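You operate a simulated robot arm through the tools that you are given. There is no shell and no other tool.

You run a simulated robot arm. Do the job below in one go: nothing can be reset, and whatever is moved stays where it is left.

Task
Push the white, blue and black weights up to the curved lath; add the grey one.
Fine: white at station 3, blue at 4, black at 1: slide them, don't lift; carry the grey one to station 5, up to the lath too.

It is judged by the outcome, as a careful person would: the job done as asked, and still so three seconds after it is handed in. It fails if anything else is knocked over, pushed out of place, dropped, spilled or broken.

Robot
A 6-joint arm with a two-finger gripper, fixed in place. Base frame: the origin is at the foot of the arm, x ahead of it, y to its left, z up; the work surface is at about z = 0.88. Units: m, degrees, N and s.
It reaches about 1.298 m from its shoulder. Its first joint turns from -149.0 to 149.0 degrees. Payload 1.57 kg.
The TCP is the grasp point between the finger pads, 0.021 m short of the fingertips. In the tool frame z runs along the fingers and y along their closing line. The gripper opens to 0.07 m. The gripper's body begins 0.05 m behind the TCP.
Orientation is that of the tool frame in the base frame, as a unit quaternion [x, y, z, w]. With the fingers straight down and closing along the base's y, the tool's x points along the base's -x, its y along +y and its z along -z.

Tools
- The arm moves only by the tool play_rows. Its argument "rows" is a list of rows, each an object (a shift or turn left out is 0, a gripper value left out holds the last) with "angular": the turn, a rotation vector about the tool's x, y, z in degrees, a list of three; "delta_pos": the shift along the tool's x, y, z in m, a list of three; "grip": the finger opening in m, from 0 to 0.07. In form: [{"angular": [ax, ay, az], "delta_pos": [dx, dy, dz], "grip": grip}, ...]. A call has 1 to 20 rows; each row shifts and turns the commanded pose from where the row before left it, along the tool's axes as they then stand. A row lasts 0.2 s, in which the tool goes at most 0.05 m and 8.6 degrees; a call with a longer step from one row to the next is refused whole, and so is a gripper value outside its range. Where a pose cannot be reached the arm comes as near as it can. A force on the tool above 40 N (or 10 N above the force at the start of the call, whichever is more), or a blocked arm, ends the call early, and 0.2 s more pass. Each finger halts on what it meets, pressing with about 23 N; the grip force reading is that of the motor and also rises with nothing between the fingers. The clock runs only during rows and for 0.2 s after the last one: add rows that do not move to give the fingers time. The reply holds the time, the measured pose of the TCP, the force on the tool along the base axes, the opening and the grip force, in the units named above and with some noise, with the torque about the TCP (base axes, N m) and any sound that the robot's microphone picked up.
- Cameras (640 x 400 px; columns grow to the right, rows downward): "scene" is fixed at [0.4082, 0.5157, 1.5992]; the picture's right is [-0.99, -0.13, 0.00], its down [-0.06, 0.43, -0.90] and it looks along [0.12, -0.89, -0.44] (base axes); focal length 374 px, centre (320, 200). "wrist" rides on the gripper at [0.079, 0.004, -0.081] in the tool frame; the picture's right is [-0.05, 1.00, 0.00], its down [-0.67, -0.04, -0.75] and it looks along [-0.74, -0.04, 0.67] (tool axes); focal length 256 px, centre (320, 200). There is no depth. A picture from a camera that has moved, and an enlarged one, comes with that camera's place and axes in the base frame and with its lens. The place of the scene camera against the robot may be out by one fixed shift of up to 0.025 m in any direction.
- get_image(camera): a new picture of that camera. The clock stands still meanwhile.
- slide_trunk(by): slides the trunk up (or, below 0, down) by that many m; the arm rides with it, the base frame stays. It gives what a move gives, with no picture.
- zoom(camera, box): a new picture of the part [left, top, right, bottom] of that camera's present view, enlarged. The clock stands still meanwhile.
- sign_off(): hands the job in; it is judged then, once.

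Nothing tells you positions but the pictures and the camera data. Unless the task says otherwise, let go and move clear before handing in.

The tools are called by a JSON object that holds its "method" and its "body". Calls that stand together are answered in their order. play_rows: Moves the arm, as the interface text tells. Its arguments: {"type":"object","properties":{"rows":{"type":"array","items":{"type":"object","properties":{"angular":{"type":"array","items":{"type":"number"}},"delta_pos":{"type":"array","items":{"type":"number"}},"grip":{"type":"number"}}}}},"required":["rows"]} The other tools are called the same way: slide_trunk (by) slides the trunk up or down; get_image (camera) takes a picture; zoom (camera, box) takes an enlarged picture of a part of a camera's view; sign_off () hands the job in.

At the start:

```text
clock: 0.0
tcp_pos: [0.3002, -0.6044, 1.158]
tool_rot: [0.0, 1.0, -0.001, 0.0]
force: [0.8, 0.6, 0.8]
moment: [-0.02, 0.0, 0.03]
opening: 0.07
grip_force: 0.0
trunk travel left (down, up): [-0.839, 0.131]
```

scene: 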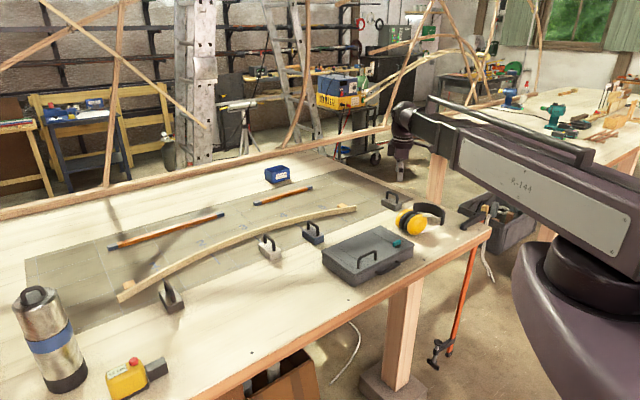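
wrist: 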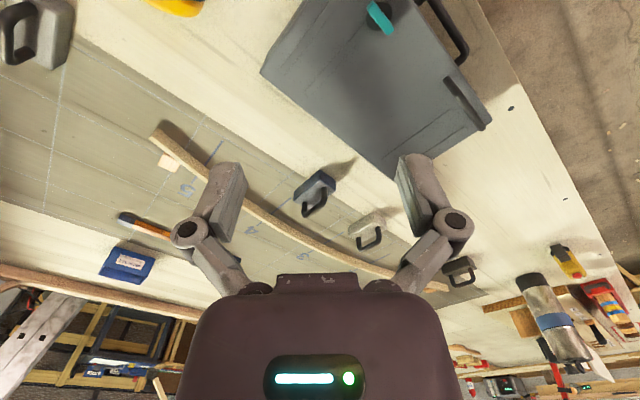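

I see a bench with a curved lath, weights with handles (white, blue, black near the lath; grey further right), a toolbox, ear defenders and other items. I'll look closer before moving.

{"method": "zoom", "body": {"camera": "scene", "box": [100, 180, 260, 320]}}

{"method": "zoom", "body": {"camera": "scene", "box": [230, 160, 430, 290]}}

{"method": "zoom", "body": {"camera": "wrist", "box": [140, 100, 400, 290]}}

{"method": "zoom", "body": {"camera": "wrist", "box": [0, 0, 260, 200]}}

{"method": "zoom", "body": {"camera": "wrist", "box": [320, 180, 520, 320]}}

```text
2.86 times, centred on (180, 250) of scene
camera zoom: at [0.4082, 0.5157, 1.5992], right [-0.99, -0.13, 0.0], down [-0.06, 0.43, -0.9], along [0.12, -0.89, -0.44], focal length 1067 px, centre (720, 57)
```

zoom: 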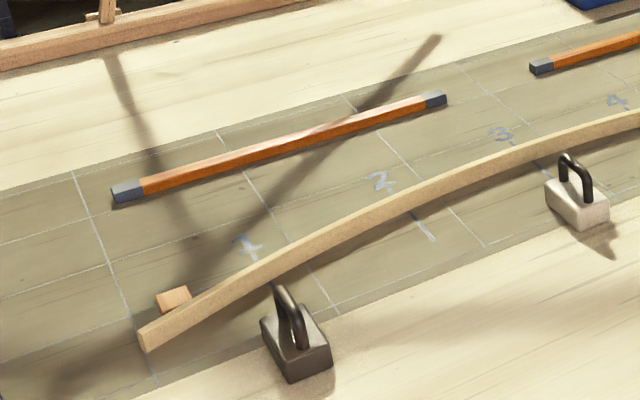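

```text
3.08 times, centred on (330, 225) of scene
camera zoom: at [0.4082, 0.5157, 1.5992], right [-0.99, -0.13, 0.0], down [-0.06, 0.43, -0.9], along [0.12, -0.89, -0.44], focal length 1150 px, centre (289, 123)
```

zoom: 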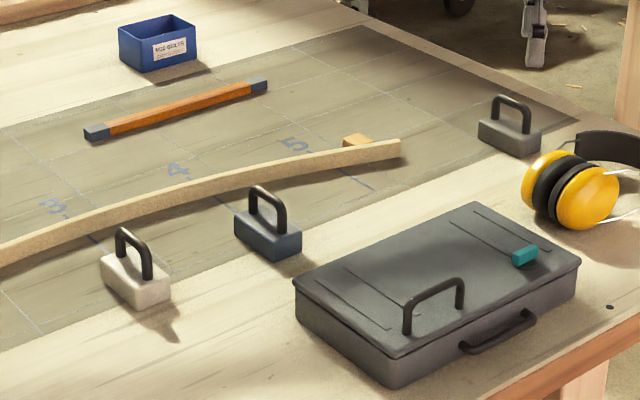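

```text
2.11 times, centred on (270, 195) of wrist
camera zoom: at [0.2203, -0.5997, 1.2377], right [0.05, 1.0, 0.0], down [0.67, -0.03, 0.75], along [0.74, -0.04, -0.67], focal length 539 px, centre (425, 210)
```

zoom: 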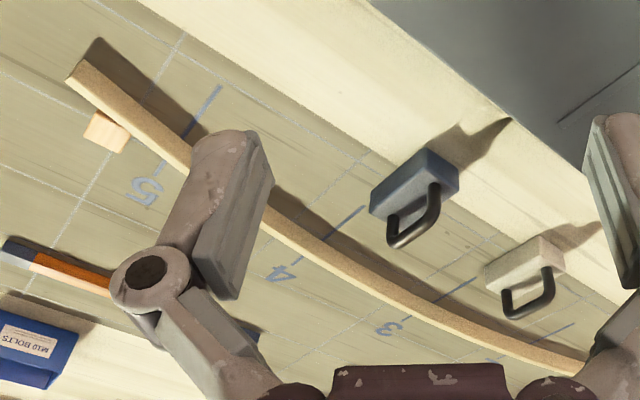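

```text
2.00 times, centred on (130, 100) of wrist
camera zoom: at [0.2203, -0.5997, 1.2377], right [0.05, 1.0, 0.0], down [0.67, -0.03, 0.75], along [0.74, -0.04, -0.67], focal length 512 px, centre (700, 400)
```

zoom: 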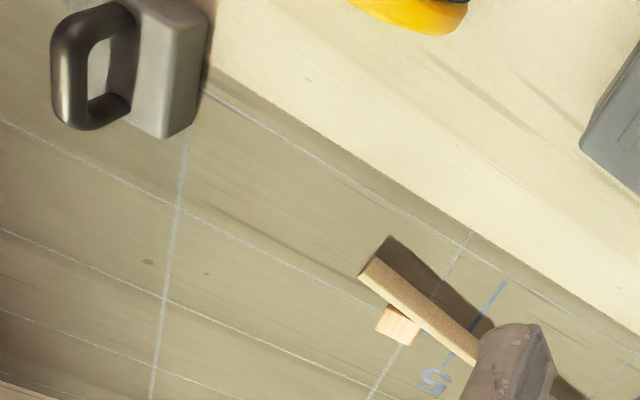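

```text
2.86 times, centred on (420, 250) of wrist
camera zoom: at [0.2203, -0.5997, 1.2377], right [0.05, 1.0, 0.0], down [0.67, -0.03, 0.75], along [0.74, -0.04, -0.67], focal length 731 px, centre (34, 57)
```

zoom: 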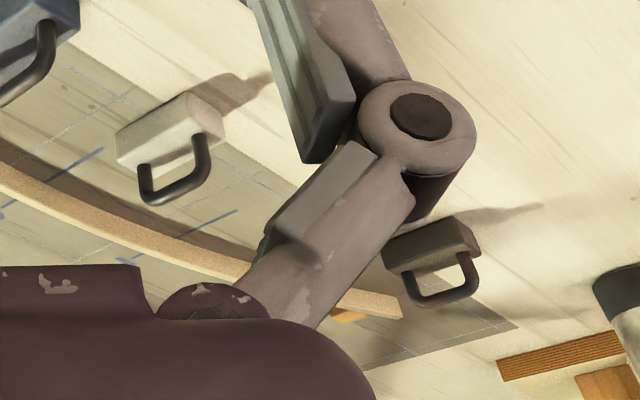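

The white, blue and black weights sit on the robot side of the lath, about 0.1 m short of it. The grey one lies near (0.30, -0.91). I'll move high over the bench to get a better wrist view.

{"method": "play_rows", "body": {"rows": [{"delta_pos": [-0.0375, 0.025, 0]}, {"delta_pos": [-0.0375, 0.025, 0]}, {"delta_pos": [-0.0375, 0.025, 0]}, {"delta_pos": [-0.0375, 0.025, 0]}, {}]}}

{"method": "get_image", "body": {"camera": "wrist"}}

{"method": "zoom", "body": {"camera": "wrist", "box": [220, 80, 420, 205]}}

```text
clock: 1.2
tcp_pos: [0.4479, -0.5052, 1.1578]
tool_rot: [0.001, 1.0, 0.0, 0.0]
force: [-0.6, 0.0, 0.4]
moment: [0.0, 0.01, -0.05]
opening: 0.0698
grip_force: 0.1
trunk travel left (down, up): [-0.839, 0.131]
```

```text
taken
camera wrist: at [0.3686, -0.5006, 1.2378], right [0.05, 1.0, 0.0], down [0.67, -0.04, 0.75], along [0.74, -0.04, -0.67], focal length 256 px, centre (320, 200)
```

wrist: 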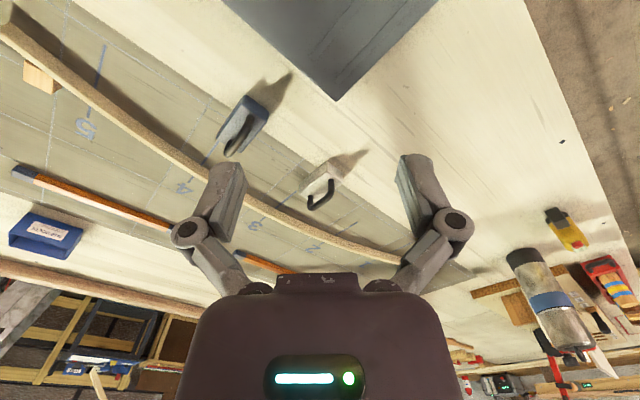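

```text
3.20 times, centred on (320, 142) of wrist
camera zoom: at [0.3686, -0.5006, 1.2378], right [0.05, 1.0, 0.0], down [0.67, -0.04, 0.75], along [0.74, -0.04, -0.67], focal length 819 px, centre (320, 384)
```

zoom: 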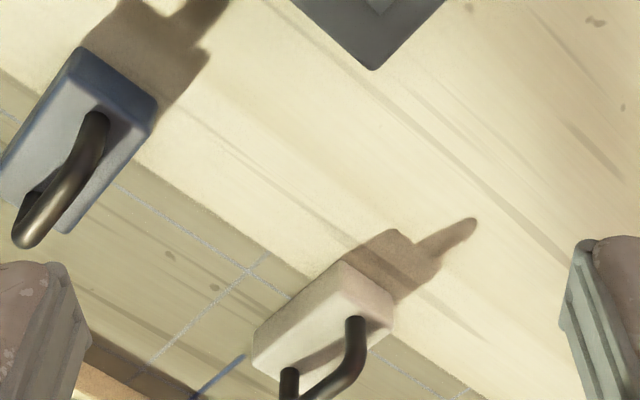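

The handles run along the blocks' long axes. I'll tilt the tool so the wrist camera looks straight down, which gives a metric map of the board.

{"method": "play_rows", "body": {"rows": [{"angular": [0, 8, 0]}, {"angular": [0, 8, 0]}, {"angular": [0, 8, 0]}, {"angular": [0, 8, 0]}, {"angular": [0, 8, 0]}, {"angular": [0, 8, 0]}, {}]}}

{"method": "get_image", "body": {"camera": "wrist"}}

{"method": "get_image", "body": {"camera": "scene"}}

```text
clock: 2.8
tcp_pos: [0.4419, -0.5133, 1.1982]
tool_rot: [-0.004, 0.944, -0.012, -0.331]
force: [0.6, -0.1, -0.4]
moment: [-0.01, 0.0, 0.02]
opening: 0.0701
grip_force: 0.0
out of reach, approached as far as the arm can: row 2, 3, 4, 5, 6
trunk travel left (down, up): [-0.839, 0.131]
```

```text
taken
camera wrist: at [0.4307, -0.5064, 1.3105], right [0.03, 1.0, -0.05], down [0.99, -0.02, 0.16], along [0.16, -0.06, -0.98], focal length 256 px, centre (320, 200)
```

wrist: 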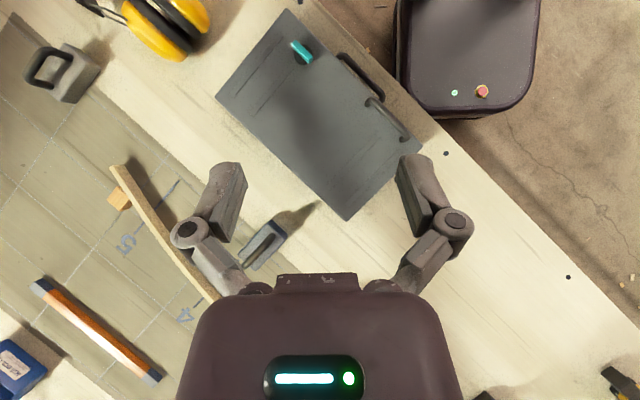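

```text
taken
```

scene: 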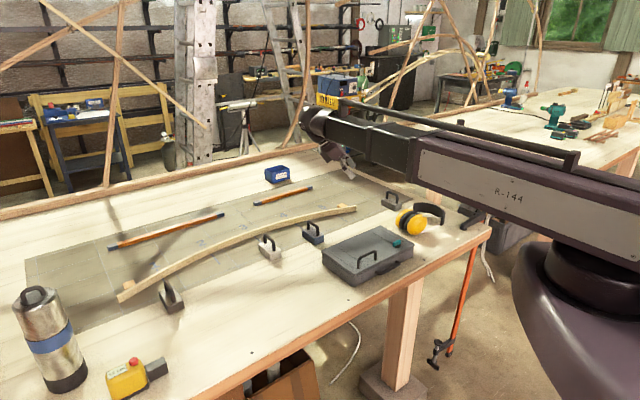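

{"method": "zoom", "body": {"camera": "wrist", "box": [90, 140, 330, 330]}}

{"method": "zoom", "body": {"camera": "wrist", "box": [0, 20, 200, 200]}}

```text
2.11 times, centred on (210, 235) of wrist
camera zoom: at [0.4307, -0.5064, 1.3105], right [0.03, 1.0, -0.05], down [0.99, -0.02, 0.16], along [0.16, -0.06, -0.98], focal length 539 px, centre (552, 126)
```

zoom: 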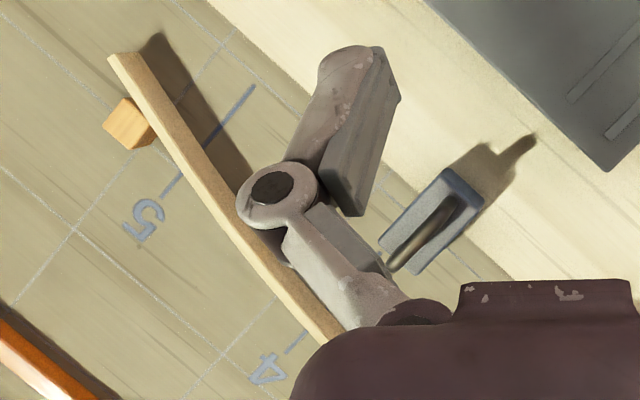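

```text
2.22 times, centred on (100, 110) of wrist
camera zoom: at [0.4307, -0.5064, 1.3105], right [0.03, 1.0, -0.05], down [0.99, -0.02, 0.16], along [0.16, -0.06, -0.98], focal length 569 px, centre (809, 400)
```

zoom: 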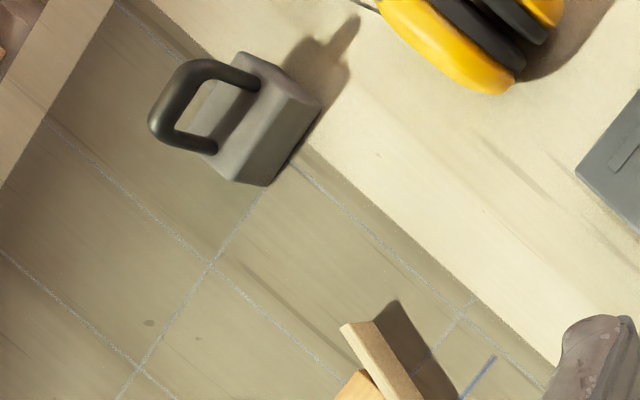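

The blue block measures about 0.08 x 0.04 m, with its long axis pointing at the lath, and the station ticks run at about 45°. I'll go back to fingers vertical, checking how the command tracks.

{"method": "play_rows", "body": {"rows": [{"angular": [0, -8, 0]}, {"angular": [0, -8, 0]}, {"angular": [0, -8, 0]}, {"angular": [0, -8, 0]}, {}, {}]}}

```text
clock: 4.2
tcp_pos: [0.4429, -0.5131, 1.1581]
tool_rot: [-0.006, 0.998, -0.01, -0.057]
force: [0.6, 0.3, 0.4]
moment: [-0.02, 0.0, 0.0]
opening: 0.0702
grip_force: 0.2
out of reach, approached as far as the arm can: row 1, 2, 3, 4
trunk travel left (down, up): [-0.839, 0.131]
```

{"method": "play_rows", "body": {"rows": [{"angular": [-1.15, -6.5, 0.7]}, {}]}}

```text
clock: 4.8
tcp_pos: [0.4419, -0.5114, 1.1571]
tool_rot: [-0.001, 1.0, 0.0, -0.001]
force: [0.6, -0.4, 0.0]
moment: [0.0, 0.02, -0.01]
opening: 0.0698
grip_force: 0.1
trunk travel left (down, up): [-0.839, 0.131]
```

{"method": "play_rows", "body": {"rows": [{"angular": [0, 0, 7.7]}, {"angular": [0, 0, 7.7]}, {"angular": [0, 0, 7.7]}, {"angular": [0, 0, 7.7]}, {"angular": [0, 0, 7.6]}, {"angular": [0, 0, 7.6]}, {}]}}

{"method": "get_image", "body": {"camera": "wrist"}}

{"method": "zoom", "body": {"camera": "wrist", "box": [230, 80, 430, 205]}}

```text
clock: 6.4
tcp_pos: [0.4426, -0.5105, 1.1559]
tool_rot: [0.39, 0.921, -0.001, -0.002]
force: [-1.0, -0.3, 0.8]
moment: [0.01, 0.0, -0.03]
opening: 0.0699
grip_force: 0.1
trunk travel left (down, up): [-0.839, 0.131]
```

```text
taken
camera wrist: at [0.3909, -0.451, 1.238], right [0.76, 0.65, 0.0], down [0.44, -0.5, 0.74], along [0.49, -0.56, -0.67], focal length 256 px, centre (320, 200)
```

wrist: 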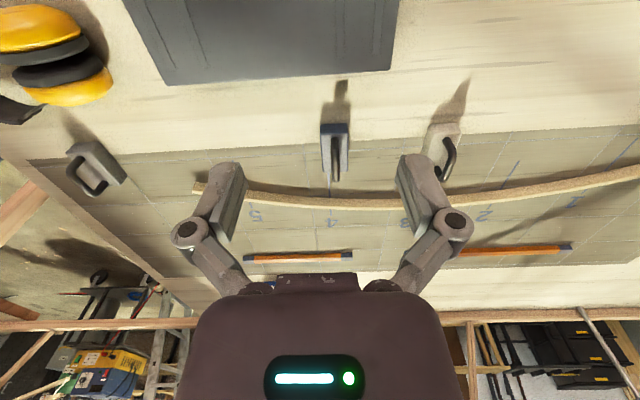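

```text
3.20 times, centred on (330, 142) of wrist
camera zoom: at [0.3909, -0.451, 1.238], right [0.76, 0.65, 0.0], down [0.44, -0.5, 0.74], along [0.49, -0.56, -0.67], focal length 819 px, centre (288, 384)
```

zoom: 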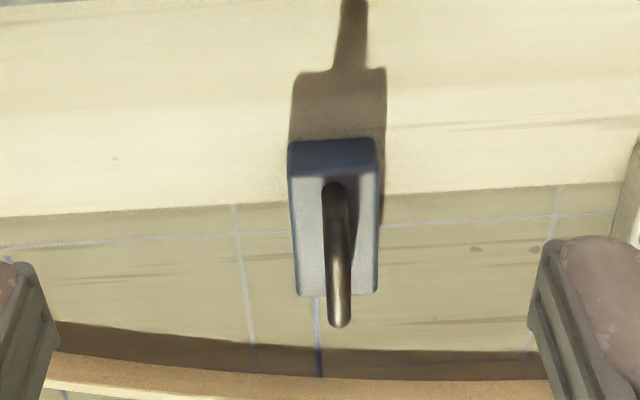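

The board view is now aligned. Blue is at about (0.575, -0.626), already pointing along the ticks, about 12 mm off the station 4 line and about 0.1 m short of the lath. I'll hover above its handle and look closer.

{"method": "play_rows", "body": {"rows": [{"delta_pos": [-0.044, 0.0037, 0]}, {"delta_pos": [-0.044, 0.0037, 0]}, {"delta_pos": [-0.044, 0.0037, 0.02]}, {"delta_pos": [-0.0437, 0.0036, 0.02]}, {"delta_pos": [0, 0, 0.045]}, {"delta_pos": [0, 0, 0.04]}, {}]}}

{"method": "get_image", "body": {"camera": "wrist"}}

{"method": "get_image", "body": {"camera": "scene"}}

```text
clock: 8.0
tcp_pos: [0.5761, -0.628, 1.1563]
tool_rot: [0.39, 0.921, -0.001, -0.002]
force: [-0.1, 0.9, 0.8]
moment: [-0.03, -0.04, 0.0]
opening: 0.07
grip_force: 0.0
out of reach, approached as far as the arm can: row 3, 4, 5, 6
trunk travel left (down, up): [-0.839, 0.131]
```

```text
taken
camera wrist: at [0.5233, -0.5676, 1.2381], right [0.75, 0.66, 0.0], down [0.44, -0.5, 0.74], along [0.49, -0.56, -0.67], focal length 256 px, centre (320, 200)
```

wrist: 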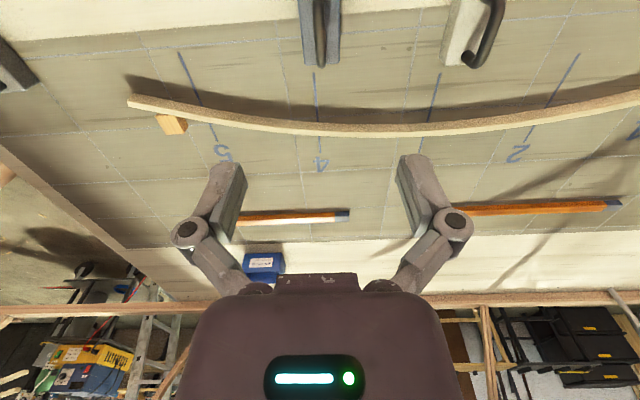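

```text
taken
```

scene: 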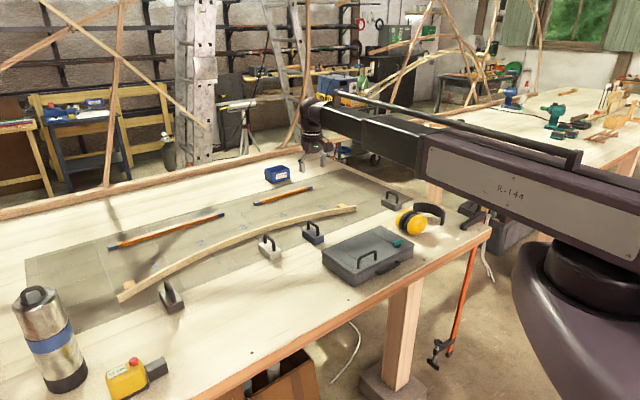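

The arm can't go lower at this trunk height, so I'll lower the trunk. That takes the tool down to about 1.03, still above the handles.

{"method": "slide_trunk", "body": {"by": -0.12}}

{"method": "get_image", "body": {"camera": "wrist"}}

{"method": "get_image", "body": {"camera": "scene"}}

```text
clock: 9.5
tcp_pos: [0.5753, -0.6284, 1.0374]
tool_rot: [0.389, 0.921, -0.001, -0.001]
force: [-0.3, 0.5, -0.3]
moment: [-0.02, 0.02, 0.0]
opening: 0.07
grip_force: 0.0
trunk travel left (down, up): [-0.719, 0.251]
```

```text
taken
camera wrist: at [0.5234, -0.5677, 1.118], right [0.75, 0.66, 0.0], down [0.44, -0.5, 0.74], along [0.49, -0.56, -0.67], focal length 256 px, centre (320, 200)
```

wrist: 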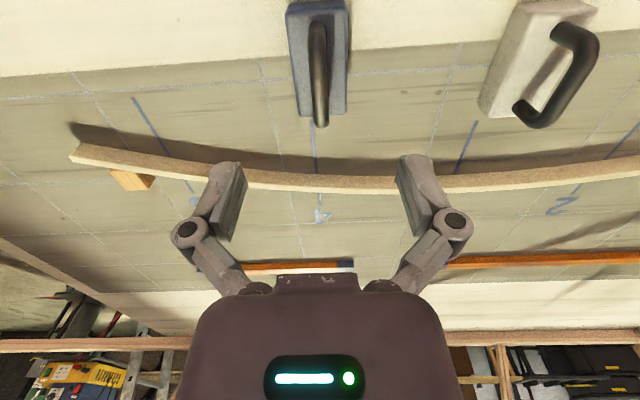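

```text
taken
```

scene: 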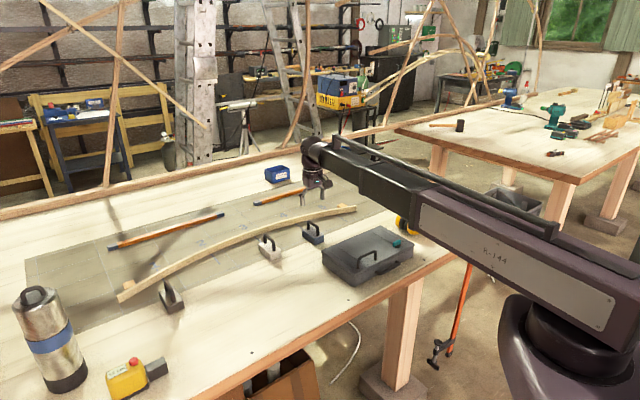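

{"method": "zoom", "body": {"camera": "wrist", "box": [260, 0, 420, 200]}}

{"method": "zoom", "body": {"camera": "wrist", "box": [60, 80, 320, 240]}}

{"method": "zoom", "body": {"camera": "wrist", "box": [400, 0, 640, 220]}}

```text
2.00 times, centred on (340, 100) of wrist
camera zoom: at [0.5234, -0.5677, 1.118], right [0.75, 0.66, 0.0], down [0.44, -0.5, 0.74], along [0.49, -0.56, -0.67], focal length 512 px, centre (280, 400)
```

zoom: 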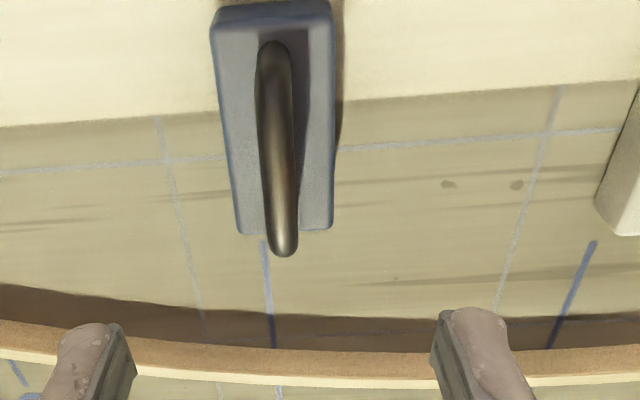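

```text
2.46 times, centred on (190, 160) of wrist
camera zoom: at [0.5234, -0.5677, 1.118], right [0.75, 0.66, 0.0], down [0.44, -0.5, 0.74], along [0.49, -0.56, -0.67], focal length 630 px, centre (640, 298)
```

zoom: 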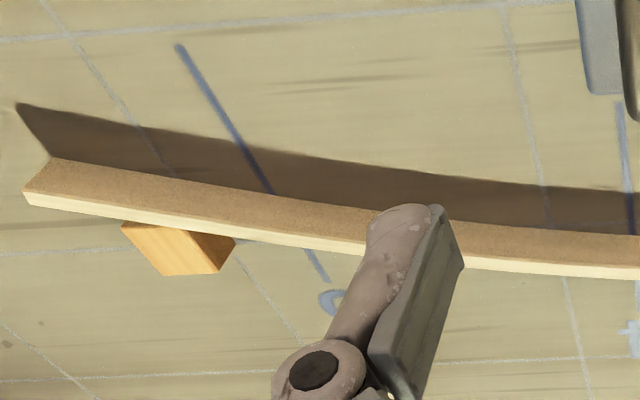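

```text
1.82 times, centred on (520, 110) of wrist
camera zoom: at [0.5234, -0.5677, 1.118], right [0.75, 0.66, 0.0], down [0.44, -0.5, 0.74], along [0.49, -0.56, -0.67], focal length 465 px, centre (-44, 364)
```

zoom: 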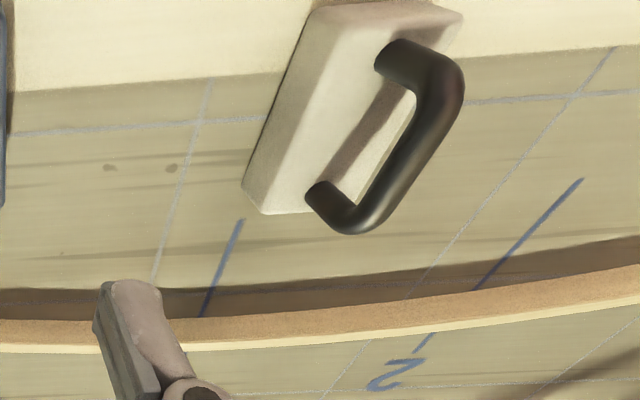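

All measurements agree: the lath face bulges furthest at about station 3 and slopes roughly 6° at station 4 and 12° at stations 5 and 1. I'll lower the trunk further so the arm has downward reach, raising the tool first.

{"method": "play_rows", "body": {"rows": [{"delta_pos": [0, 0, -0.045]}, {"delta_pos": [0, 0, -0.045]}, {"delta_pos": [0, 0, -0.045]}, {"delta_pos": [0, 0, -0.045]}, {}]}}

{"method": "slide_trunk", "body": {"by": -0.2}}

{"method": "get_image", "body": {"camera": "scene"}}

{"method": "get_image", "body": {"camera": "wrist"}}

```text
clock: 10.7
tcp_pos: [0.5753, -0.6285, 1.0386]
tool_rot: [0.39, 0.921, 0.0, -0.001]
force: [-0.1, -0.3, 0.2]
moment: [0.01, 0.02, 0.04]
opening: 0.0701
grip_force: 0.1
out of reach, approached as far as the arm can: row 1, 2, 3, 4
trunk travel left (down, up): [-0.719, 0.251]
```

```text
clock: 12.2
tcp_pos: [0.5745, -0.6261, 0.8987]
tool_rot: [0.391, 0.921, -0.001, -0.001]
force: [-10.5, 11.8, 30.2]
moment: [-0.26, -0.22, -0.03]
opening: 0.07
grip_force: 0.0
trunk travel left (down, up): [-0.578, 0.392]
stopped: the force on the tool passed its limit at 338 N (the readings are from after the stop); the commanded pose is now the measured one
```

```text
taken
```

scene: 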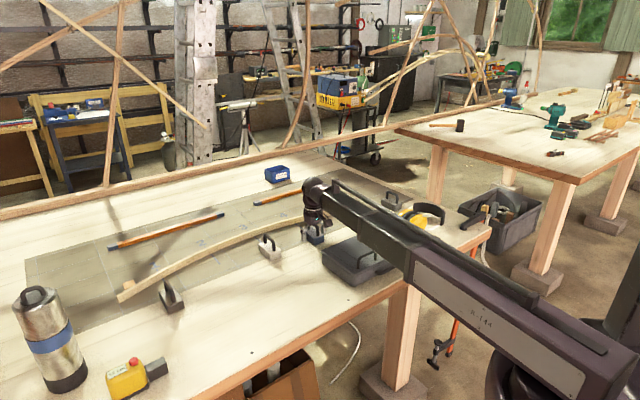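

```text
taken
camera wrist: at [0.5216, -0.5659, 0.98], right [0.75, 0.66, 0.0], down [0.44, -0.5, 0.74], along [0.49, -0.56, -0.67], focal length 256 px, centre (320, 200)
```

wrist: 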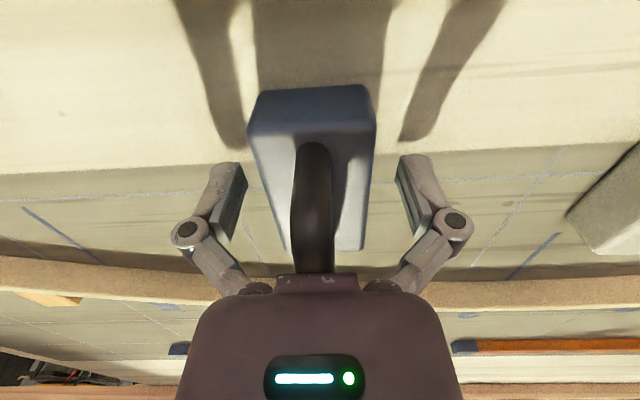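

That was my error: I sent the slide without checking that the raise had happened, and the palm came down on blue's handle until the force stop. Nothing appears to have shifted, so I'll raise the trunk straight back off it.

{"method": "slide_trunk", "body": {"by": 0.1}}

```text
clock: 13.5
tcp_pos: [0.5783, -0.6311, 0.9961]
tool_rot: [0.39, 0.921, -0.002, 0.0]
force: [0.4, -0.1, -0.3]
moment: [0.01, -0.01, 0.01]
opening: 0.0699
grip_force: 0.1
trunk travel left (down, up): [-0.678, 0.292]
```

{"method": "play_rows", "body": {"rows": [{"delta_pos": [0, 0, -0.02]}, {}]}}

{"method": "get_image", "body": {"camera": "wrist"}}

{"method": "zoom", "body": {"camera": "scene", "box": [230, 160, 430, 290]}}

```text
clock: 14.1
tcp_pos: [0.5779, -0.6302, 0.997]
tool_rot: [0.391, 0.921, -0.002, 0.0]
force: [0.9, 0.0, 0.1]
moment: [0.03, 0.0, 0.01]
opening: 0.0701
grip_force: 0.0
out of reach, approached as far as the arm can: row 1
trunk travel left (down, up): [-0.678, 0.292]
```

```text
taken
camera wrist: at [0.525, -0.5695, 1.0768], right [0.75, 0.66, 0.0], down [0.44, -0.5, 0.74], along [0.49, -0.56, -0.67], focal length 256 px, centre (320, 200)
```

wrist: 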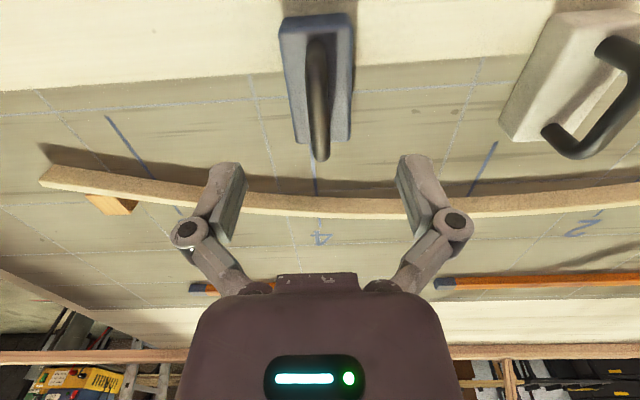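

```text
3.08 times, centred on (330, 225) of scene
camera zoom: at [0.4082, 0.5157, 1.5992], right [-0.99, -0.13, 0.0], down [-0.06, 0.43, -0.9], along [0.12, -0.89, -0.44], focal length 1150 px, centre (289, 123)
```

zoom: 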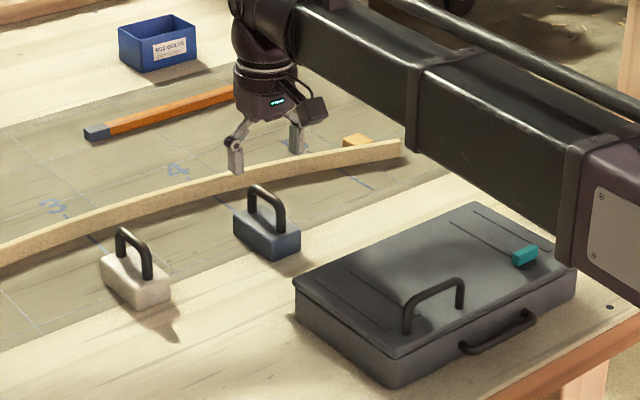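

Vertical motion evidently comes only from the trunk on this arm, since TCP z tracks trunk travel exactly. Blue still stands where it was, so I'll lower carefully until the fingers straddle its handle at z ≈ 0.942.

{"method": "slide_trunk", "body": {"by": -0.045}}

```text
clock: 15.0
tcp_pos: [0.5774, -0.6301, 0.9514]
tool_rot: [0.39, 0.921, -0.002, 0.0]
force: [0.0, -0.4, 0.1]
moment: [-0.03, -0.01, -0.01]
opening: 0.0702
grip_force: 0.0
trunk travel left (down, up): [-0.633, 0.337]
```

{"method": "slide_trunk", "body": {"by": -0.01}}

{"method": "get_image", "body": {"camera": "wrist"}}

{"method": "zoom", "body": {"camera": "scene", "box": [230, 160, 430, 290]}}

```text
clock: 15.5
tcp_pos: [0.5776, -0.6296, 0.9419]
tool_rot: [0.39, 0.921, -0.002, 0.0]
force: [0.3, 0.0, 0.1]
moment: [-0.06, -0.01, 0.04]
opening: 0.0701
grip_force: 0.1
trunk travel left (down, up): [-0.623, 0.347]
```

```text
taken
camera wrist: at [0.525, -0.5695, 1.0218], right [0.75, 0.66, 0.0], down [0.44, -0.5, 0.75], along [0.49, -0.56, -0.67], focal length 256 px, centre (320, 200)
```

wrist: 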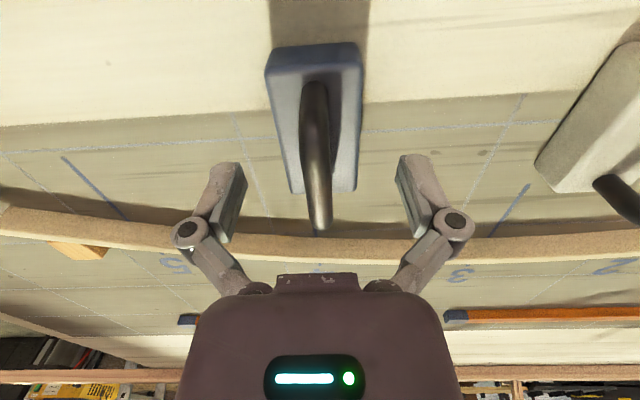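

```text
3.08 times, centred on (330, 225) of scene
camera zoom: at [0.4082, 0.5157, 1.5992], right [-0.99, -0.13, 0.0], down [-0.06, 0.43, -0.9], along [0.12, -0.89, -0.44], focal length 1150 px, centre (289, 123)
```

zoom: 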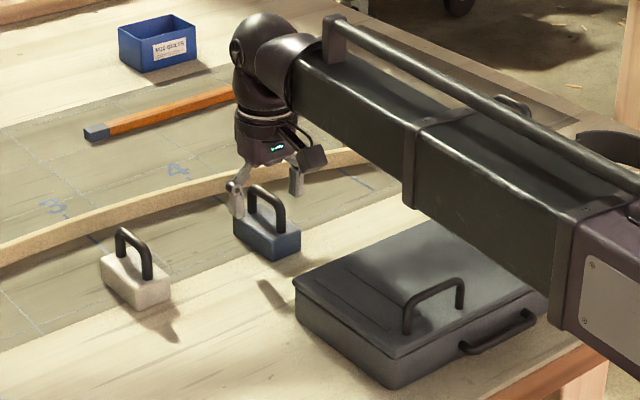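

{"method": "play_rows", "body": {"rows": [{"grip": 0.04}, {"grip": 0.02}, {"grip": 0.004}, {"grip": 0.0}, {}, {}]}}

{"method": "get_image", "body": {"camera": "wrist"}}

```text
clock: 16.9
tcp_pos: [0.5757, -0.6316, 0.9421]
tool_rot: [0.39, 0.921, -0.001, 0.0]
force: [-0.3, -4.0, 6.8]
moment: [0.14, 0.16, -0.01]
opening: 0.0108
grip_force: 22.7
trunk travel left (down, up): [-0.623, 0.347]
```

```text
taken
camera wrist: at [0.5246, -0.5696, 1.0221], right [0.75, 0.66, 0.0], down [0.44, -0.5, 0.75], along [0.49, -0.56, -0.67], focal length 256 px, centre (320, 200)
```

wrist: 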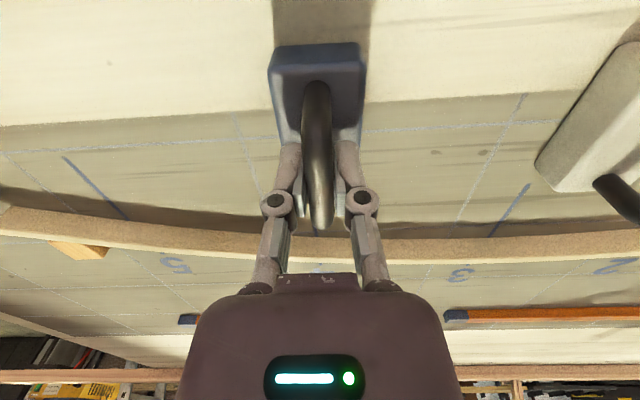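

Blue is gripped at an 11 mm bar and still resting on the bench. Now I'll slide it towards the lath, stop short, and turn it 6° to match the lath's slope.

{"method": "play_rows", "body": {"rows": [{"delta_pos": [-0.012, -0.0008, 0]}, {"delta_pos": [-0.012, -0.0008, 0]}, {"delta_pos": [-0.012, -0.0008, 0]}, {"delta_pos": [-0.012, -0.0008, 0]}, {"delta_pos": [-0.012, -0.0008, 0]}, {"delta_pos": [-0.012, -0.0005, 0]}, {"delta_pos": [-0.006, -0.0005, 0], "angular": [0, 0, 2]}, {"delta_pos": [0, 0, 0], "angular": [0, 0, 2]}, {"angular": [0, 0, 2]}, {}]}}

{"method": "get_image", "body": {"camera": "wrist"}}

{"method": "zoom", "body": {"camera": "wrist", "box": [220, 40, 420, 240]}}

{"method": "zoom", "body": {"camera": "scene", "box": [230, 180, 370, 280]}}

```text
clock: 19.1
tcp_pos: [0.6276, -0.6904, 0.9407]
tool_rot: [0.439, 0.899, -0.002, -0.001]
force: [-0.6, -2.3, 3.2]
moment: [-0.02, -0.05, 0.1]
opening: 0.0107
grip_force: 23.2
trunk travel left (down, up): [-0.623, 0.347]
```

```text
taken
camera wrist: at [0.5822, -0.6237, 1.0219], right [0.82, 0.57, 0.0], down [0.38, -0.54, 0.75], along [0.43, -0.61, -0.67], focal length 256 px, centre (320, 200)
```

wrist: 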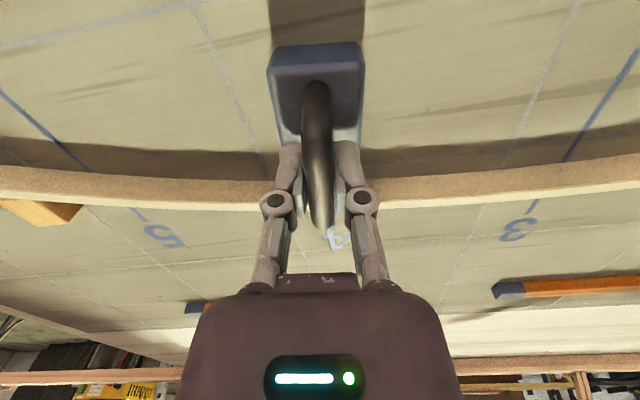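

```text
2.00 times, centred on (320, 140) of wrist
camera zoom: at [0.5822, -0.6237, 1.0219], right [0.82, 0.57, 0.0], down [0.38, -0.54, 0.75], along [0.43, -0.61, -0.67], focal length 512 px, centre (320, 320)
```

zoom: 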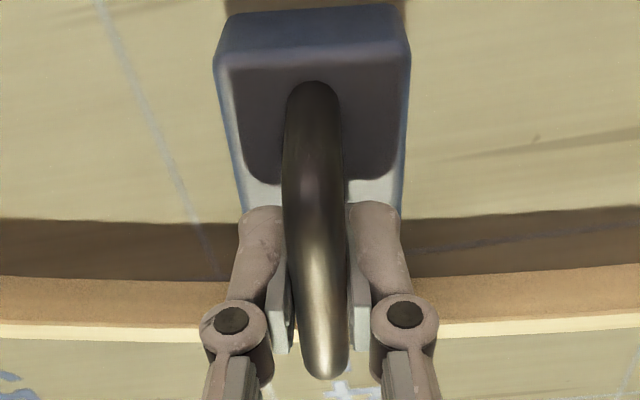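

```text
4.00 times, centred on (300, 230) of scene
camera zoom: at [0.4082, 0.5157, 1.5992], right [-0.99, -0.13, 0.0], down [-0.06, 0.43, -0.9], along [0.12, -0.89, -0.44], focal length 1494 px, centre (400, 80)
```

zoom: 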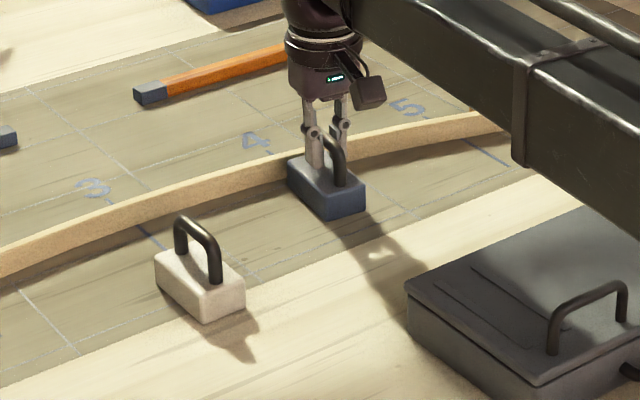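

{"method": "play_rows", "body": {"rows": [{"delta_pos": [-0.004, 0, 0]}, {"delta_pos": [-0.004, 0, 0]}, {"delta_pos": [-0.003, 0, 0]}, {}]}}

{"method": "zoom", "body": {"camera": "wrist", "box": [220, 40, 420, 240]}}

{"method": "zoom", "body": {"camera": "scene", "box": [260, 190, 360, 260]}}

```text
clock: 20.1
tcp_pos: [0.6359, -0.6976, 0.9412]
tool_rot: [0.438, 0.899, -0.002, 0.0]
force: [-1.6, 1.6, 1.0]
moment: [0.05, 0.04, 0.06]
opening: 0.0107
grip_force: 22.5
trunk travel left (down, up): [-0.623, 0.347]
```

```text
2.00 times, centred on (320, 140) of wrist
camera zoom: at [0.5895, -0.6321, 1.0219], right [0.82, 0.57, 0.0], down [0.38, -0.54, 0.75], along [0.43, -0.61, -0.67], focal length 512 px, centre (320, 320)
```

zoom: 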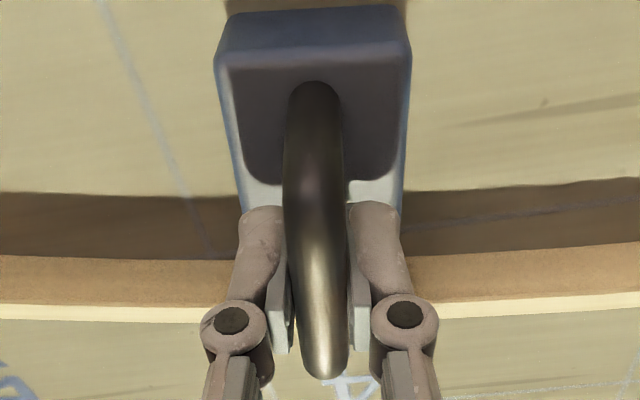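

```text
5.71 times, centred on (310, 225) of scene
camera zoom: at [0.4082, 0.5157, 1.5992], right [-0.99, -0.13, 0.0], down [-0.06, 0.43, -0.9], along [0.12, -0.89, -0.44], focal length 2135 px, centre (377, 57)
```

zoom: 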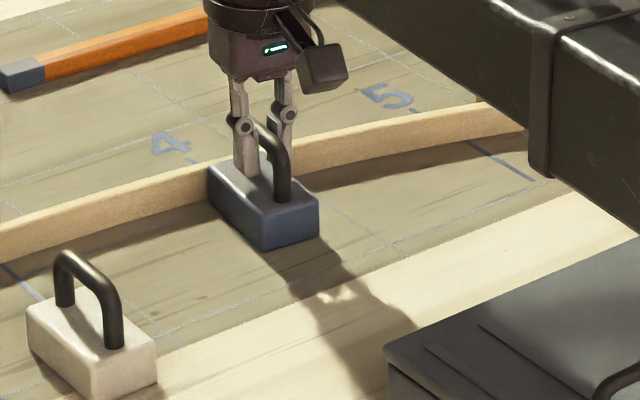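

{"method": "play_rows", "body": {"rows": [{"delta_pos": [-0.0015, 0, 0]}, {"delta_pos": [-0.0015, 0, 0]}, {"delta_pos": [-0.001, 0, 0]}, {}]}}

{"method": "play_rows", "body": {"rows": [{"delta_pos": [-0.001, 0, 0]}, {}]}}

{"method": "zoom", "body": {"camera": "scene", "box": [260, 190, 360, 260]}}

{"method": "zoom", "body": {"camera": "wrist", "box": [220, 40, 420, 240]}}

```text
clock: 21.1
tcp_pos: [0.6362, -0.7011, 0.942]
tool_rot: [0.437, 0.899, -0.002, -0.001]
force: [-9.6, 10.9, -0.2]
moment: [0.27, 0.18, 0.22]
opening: 0.0109
grip_force: 22.9
trunk travel left (down, up): [-0.623, 0.347]
```

```text
clock: 21.7
tcp_pos: [0.6375, -0.7011, 0.9432]
tool_rot: [0.438, 0.899, -0.002, 0.0]
force: [-9.5, 13.1, -0.4]
moment: [0.2, 0.14, 0.23]
opening: 0.0106
grip_force: 22.7
trunk travel left (down, up): [-0.623, 0.347]
```

```text
5.71 times, centred on (310, 225) of scene
camera zoom: at [0.4082, 0.5157, 1.5992], right [-0.99, -0.13, 0.0], down [-0.06, 0.43, -0.9], along [0.12, -0.89, -0.44], focal length 2135 px, centre (377, 57)
```

zoom: 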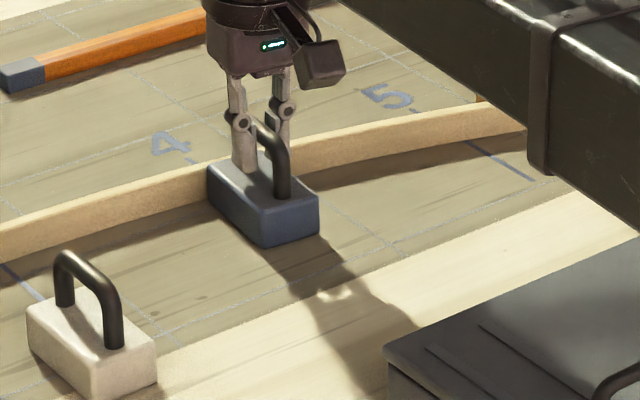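

```text
2.00 times, centred on (320, 140) of wrist
camera zoom: at [0.5915, -0.6353, 1.0229], right [0.82, 0.57, 0.0], down [0.38, -0.54, 0.75], along [0.43, -0.61, -0.67], focal length 512 px, centre (320, 320)
```

zoom: 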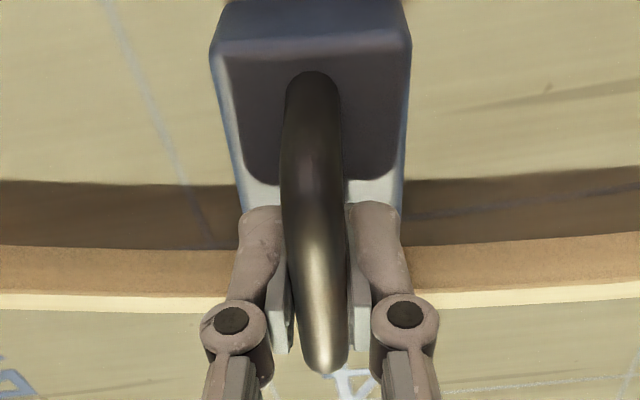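

The force jumped to about 14 N against the motion and the block stopped advancing, so blue is against the lath. I'll release and raise.

{"method": "play_rows", "body": {"rows": [{"delta_pos": [0.0005, 0, 0]}, {"grip": 0.02}, {"grip": 0.05}, {"grip": 0.07}, {}, {}]}}

{"method": "slide_trunk", "body": {"by": 0.07}}

{"method": "get_image", "body": {"camera": "wrist"}}

{"method": "zoom", "body": {"camera": "wrist", "box": [240, 20, 400, 180]}}

{"method": "zoom", "body": {"camera": "scene", "box": [260, 190, 360, 260]}}

```text
clock: 23.1
tcp_pos: [0.638, -0.7001, 0.9414]
tool_rot: [0.437, 0.899, -0.002, 0.0]
force: [0.1, 0.4, 0.5]
moment: [-0.01, 0.03, -0.01]
opening: 0.07
grip_force: 0.0
trunk travel left (down, up): [-0.623, 0.347]
```

```text
clock: 24.2
tcp_pos: [0.6387, -0.7012, 1.0114]
tool_rot: [0.438, 0.899, -0.002, -0.001]
force: [-0.1, 0.4, -0.1]
moment: [0.03, 0.02, 0.03]
opening: 0.0699
grip_force: 0.1
trunk travel left (down, up): [-0.693, 0.277]
```

```text
taken
camera wrist: at [0.5922, -0.6356, 1.0917], right [0.82, 0.57, 0.0], down [0.38, -0.54, 0.75], along [0.43, -0.61, -0.67], focal length 256 px, centre (320, 200)
```

wrist: 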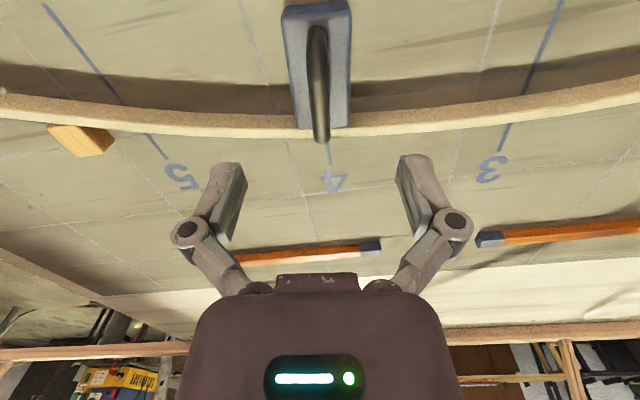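

```text
2.50 times, centred on (320, 100) of wrist
camera zoom: at [0.5922, -0.6356, 1.0917], right [0.82, 0.57, 0.0], down [0.38, -0.54, 0.75], along [0.43, -0.61, -0.67], focal length 640 px, centre (320, 450)
```

zoom: 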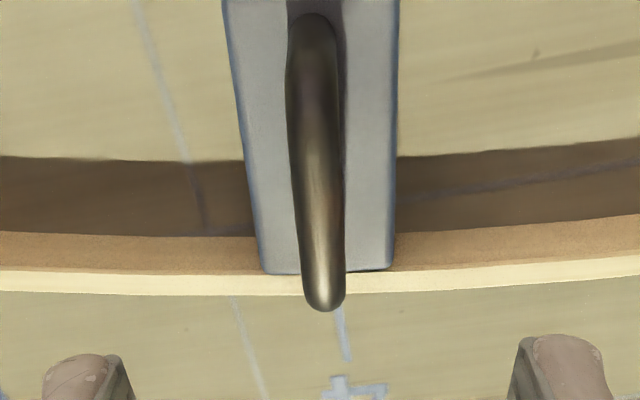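

```text
5.71 times, centred on (310, 225) of scene
camera zoom: at [0.4082, 0.5157, 1.5992], right [-0.99, -0.13, 0.0], down [-0.06, 0.43, -0.9], along [0.12, -0.89, -0.44], focal length 2135 px, centre (377, 57)
```

zoom: 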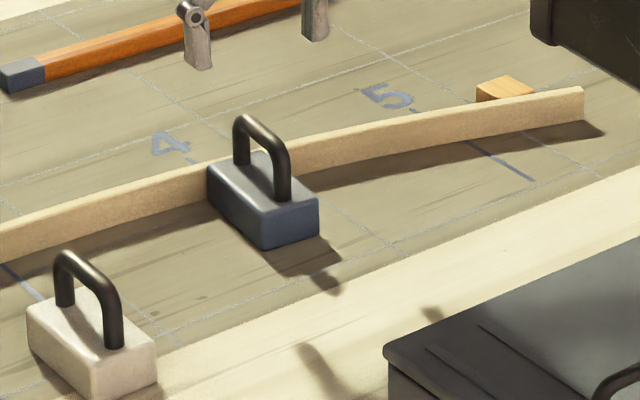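

Blue sits flush against the lath with station 4 at its front face. Next is white, at about (0.706, -0.518) and needing station 3. I'll hover over it.

{"method": "play_rows", "body": {"rows": [{"delta_pos": [0.0203, 0.0332, 0]}, {"delta_pos": [0.0203, 0.0332, 0]}, {"delta_pos": [0.0203, 0.0332, 0]}, {"delta_pos": [0.0203, 0.0332, 0]}, {"delta_pos": [0.0203, 0.0332, 0]}, {"angular": [0, 0, -6]}, {}]}}

{"method": "get_image", "body": {"camera": "wrist"}}

{"method": "zoom", "body": {"camera": "wrist", "box": [220, 0, 420, 200]}}

```text
clock: 25.8
tcp_pos: [0.7041, -0.5189, 1.0105]
tool_rot: [0.39, 0.921, -0.001, -0.001]
force: [0.0, -1.1, -0.4]
moment: [0.04, -0.04, -0.02]
opening: 0.0701
grip_force: 0.0
out of reach, approached as far as the arm can: row 5
trunk travel left (down, up): [-0.693, 0.277]
```

```text
taken
camera wrist: at [0.6525, -0.4576, 1.0918], right [0.75, 0.66, 0.0], down [0.44, -0.5, 0.74], along [0.49, -0.56, -0.67], focal length 256 px, centre (320, 200)
```

wrist: 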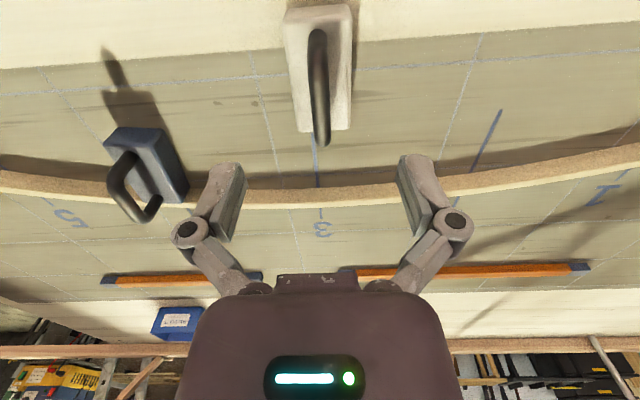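

```text
2.00 times, centred on (320, 100) of wrist
camera zoom: at [0.6525, -0.4576, 1.0918], right [0.75, 0.66, 0.0], down [0.44, -0.5, 0.74], along [0.49, -0.56, -0.67], focal length 512 px, centre (320, 400)
```

zoom: 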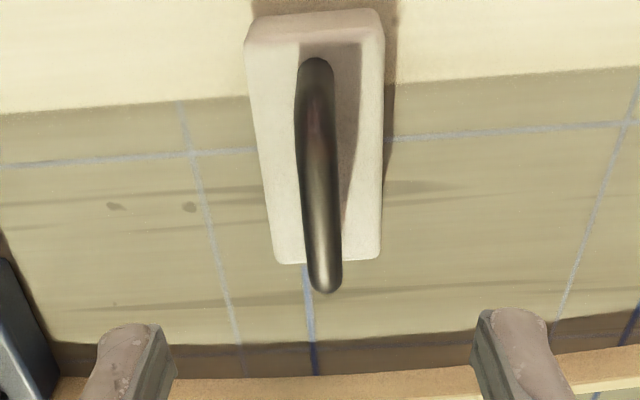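

White is right under the gripper and aligned. It needs 0.0975 m forward and 11.5 mm sideways to station 3, where the lath is parallel. I'll descend and grip.

{"method": "slide_trunk", "body": {"by": -0.0685}}

{"method": "play_rows", "body": {"rows": [{"grip": 0.04}, {"grip": 0.02}, {"grip": 0.004}, {"grip": 0.0}, {}, {}]}}

{"method": "get_image", "body": {"camera": "wrist"}}

```text
clock: 26.9
tcp_pos: [0.7049, -0.518, 0.942]
tool_rot: [0.39, 0.921, -0.002, 0.0]
force: [-0.5, -0.3, 0.1]
moment: [0.0, -0.02, 0.02]
opening: 0.0697
grip_force: 0.0
trunk travel left (down, up): [-0.624, 0.346]
```

```text
clock: 28.3
tcp_pos: [0.7047, -0.5179, 0.9426]
tool_rot: [0.39, 0.921, -0.001, 0.0]
force: [2.1, -2.3, 6.6]
moment: [-0.03, -0.05, 0.11]
opening: 0.011
grip_force: 22.4
trunk travel left (down, up): [-0.624, 0.346]
```

```text
taken
camera wrist: at [0.6523, -0.4575, 1.0236], right [0.75, 0.66, 0.0], down [0.44, -0.5, 0.75], along [0.49, -0.56, -0.67], focal length 256 px, centre (320, 200)
```

wrist: 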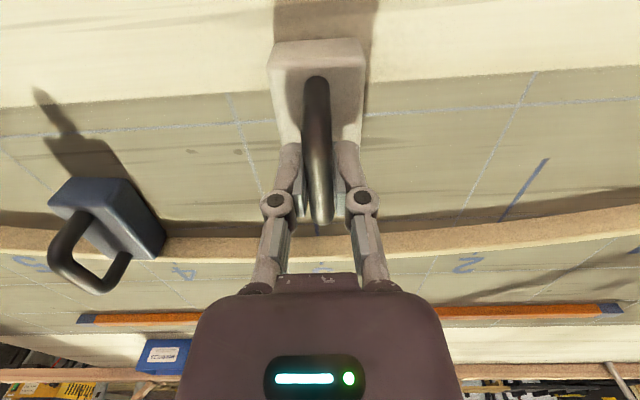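

{"method": "play_rows", "body": {"rows": [{"delta_pos": [-0.0125, -0.0016, 0]}, {"delta_pos": [-0.0125, -0.0016, 0]}, {"delta_pos": [-0.0125, -0.0016, 0]}, {"delta_pos": [-0.0125, -0.0017, 0]}, {"delta_pos": [-0.0125, -0.0017, 0]}, {"delta_pos": [-0.0125, -0.0017, 0]}, {"delta_pos": [-0.0115, -0.0016, 0]}, {}]}}

{"method": "get_image", "body": {"camera": "wrist"}}

{"method": "zoom", "body": {"camera": "wrist", "box": [220, 40, 420, 240]}}

```text
clock: 30.1
tcp_pos: [0.7563, -0.5896, 0.9433]
tool_rot: [0.39, 0.921, -0.001, -0.001]
force: [-1.3, 1.4, 2.9]
moment: [0.15, 0.19, 0.03]
opening: 0.0109
grip_force: 23.5
trunk travel left (down, up): [-0.624, 0.346]
```

```text
taken
camera wrist: at [0.7037, -0.5288, 1.0236], right [0.75, 0.66, 0.0], down [0.44, -0.5, 0.75], along [0.49, -0.56, -0.67], focal length 256 px, centre (320, 200)
```

wrist: 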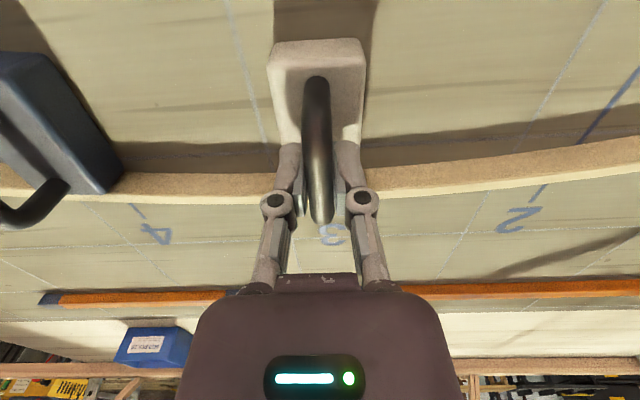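

```text
2.00 times, centred on (320, 140) of wrist
camera zoom: at [0.7037, -0.5288, 1.0236], right [0.75, 0.66, 0.0], down [0.44, -0.5, 0.75], along [0.49, -0.56, -0.67], focal length 512 px, centre (320, 320)
```

zoom: 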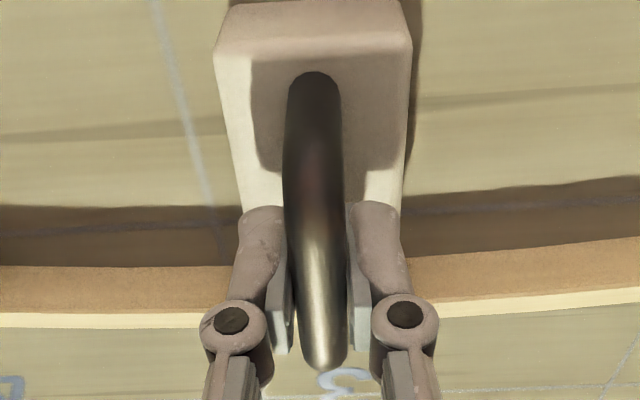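

{"method": "play_rows", "body": {"rows": [{"delta_pos": [-0.003, 0, 0]}, {"delta_pos": [-0.003, 0, 0]}, {"delta_pos": [-0.001, 0, 0]}, {}]}}

{"method": "play_rows", "body": {"rows": [{"delta_pos": [-0.001, 0, 0]}, {"delta_pos": [-0.001, 0, 0]}, {}]}}

```text
clock: 31.1
tcp_pos: [0.7611, -0.5934, 0.9438]
tool_rot: [0.39, 0.921, -0.002, 0.0]
force: [-9.2, 11.8, 0.0]
moment: [0.25, 0.25, -0.25]
opening: 0.0111
grip_force: 22.9
trunk travel left (down, up): [-0.624, 0.346]
```

```text
clock: 31.9
tcp_pos: [0.7623, -0.5947, 0.9452]
tool_rot: [0.39, 0.921, -0.001, 0.0]
force: [-9.3, 12.9, 1.4]
moment: [0.2, 0.16, -0.25]
opening: 0.011
grip_force: 22.7
trunk travel left (down, up): [-0.624, 0.346]
```

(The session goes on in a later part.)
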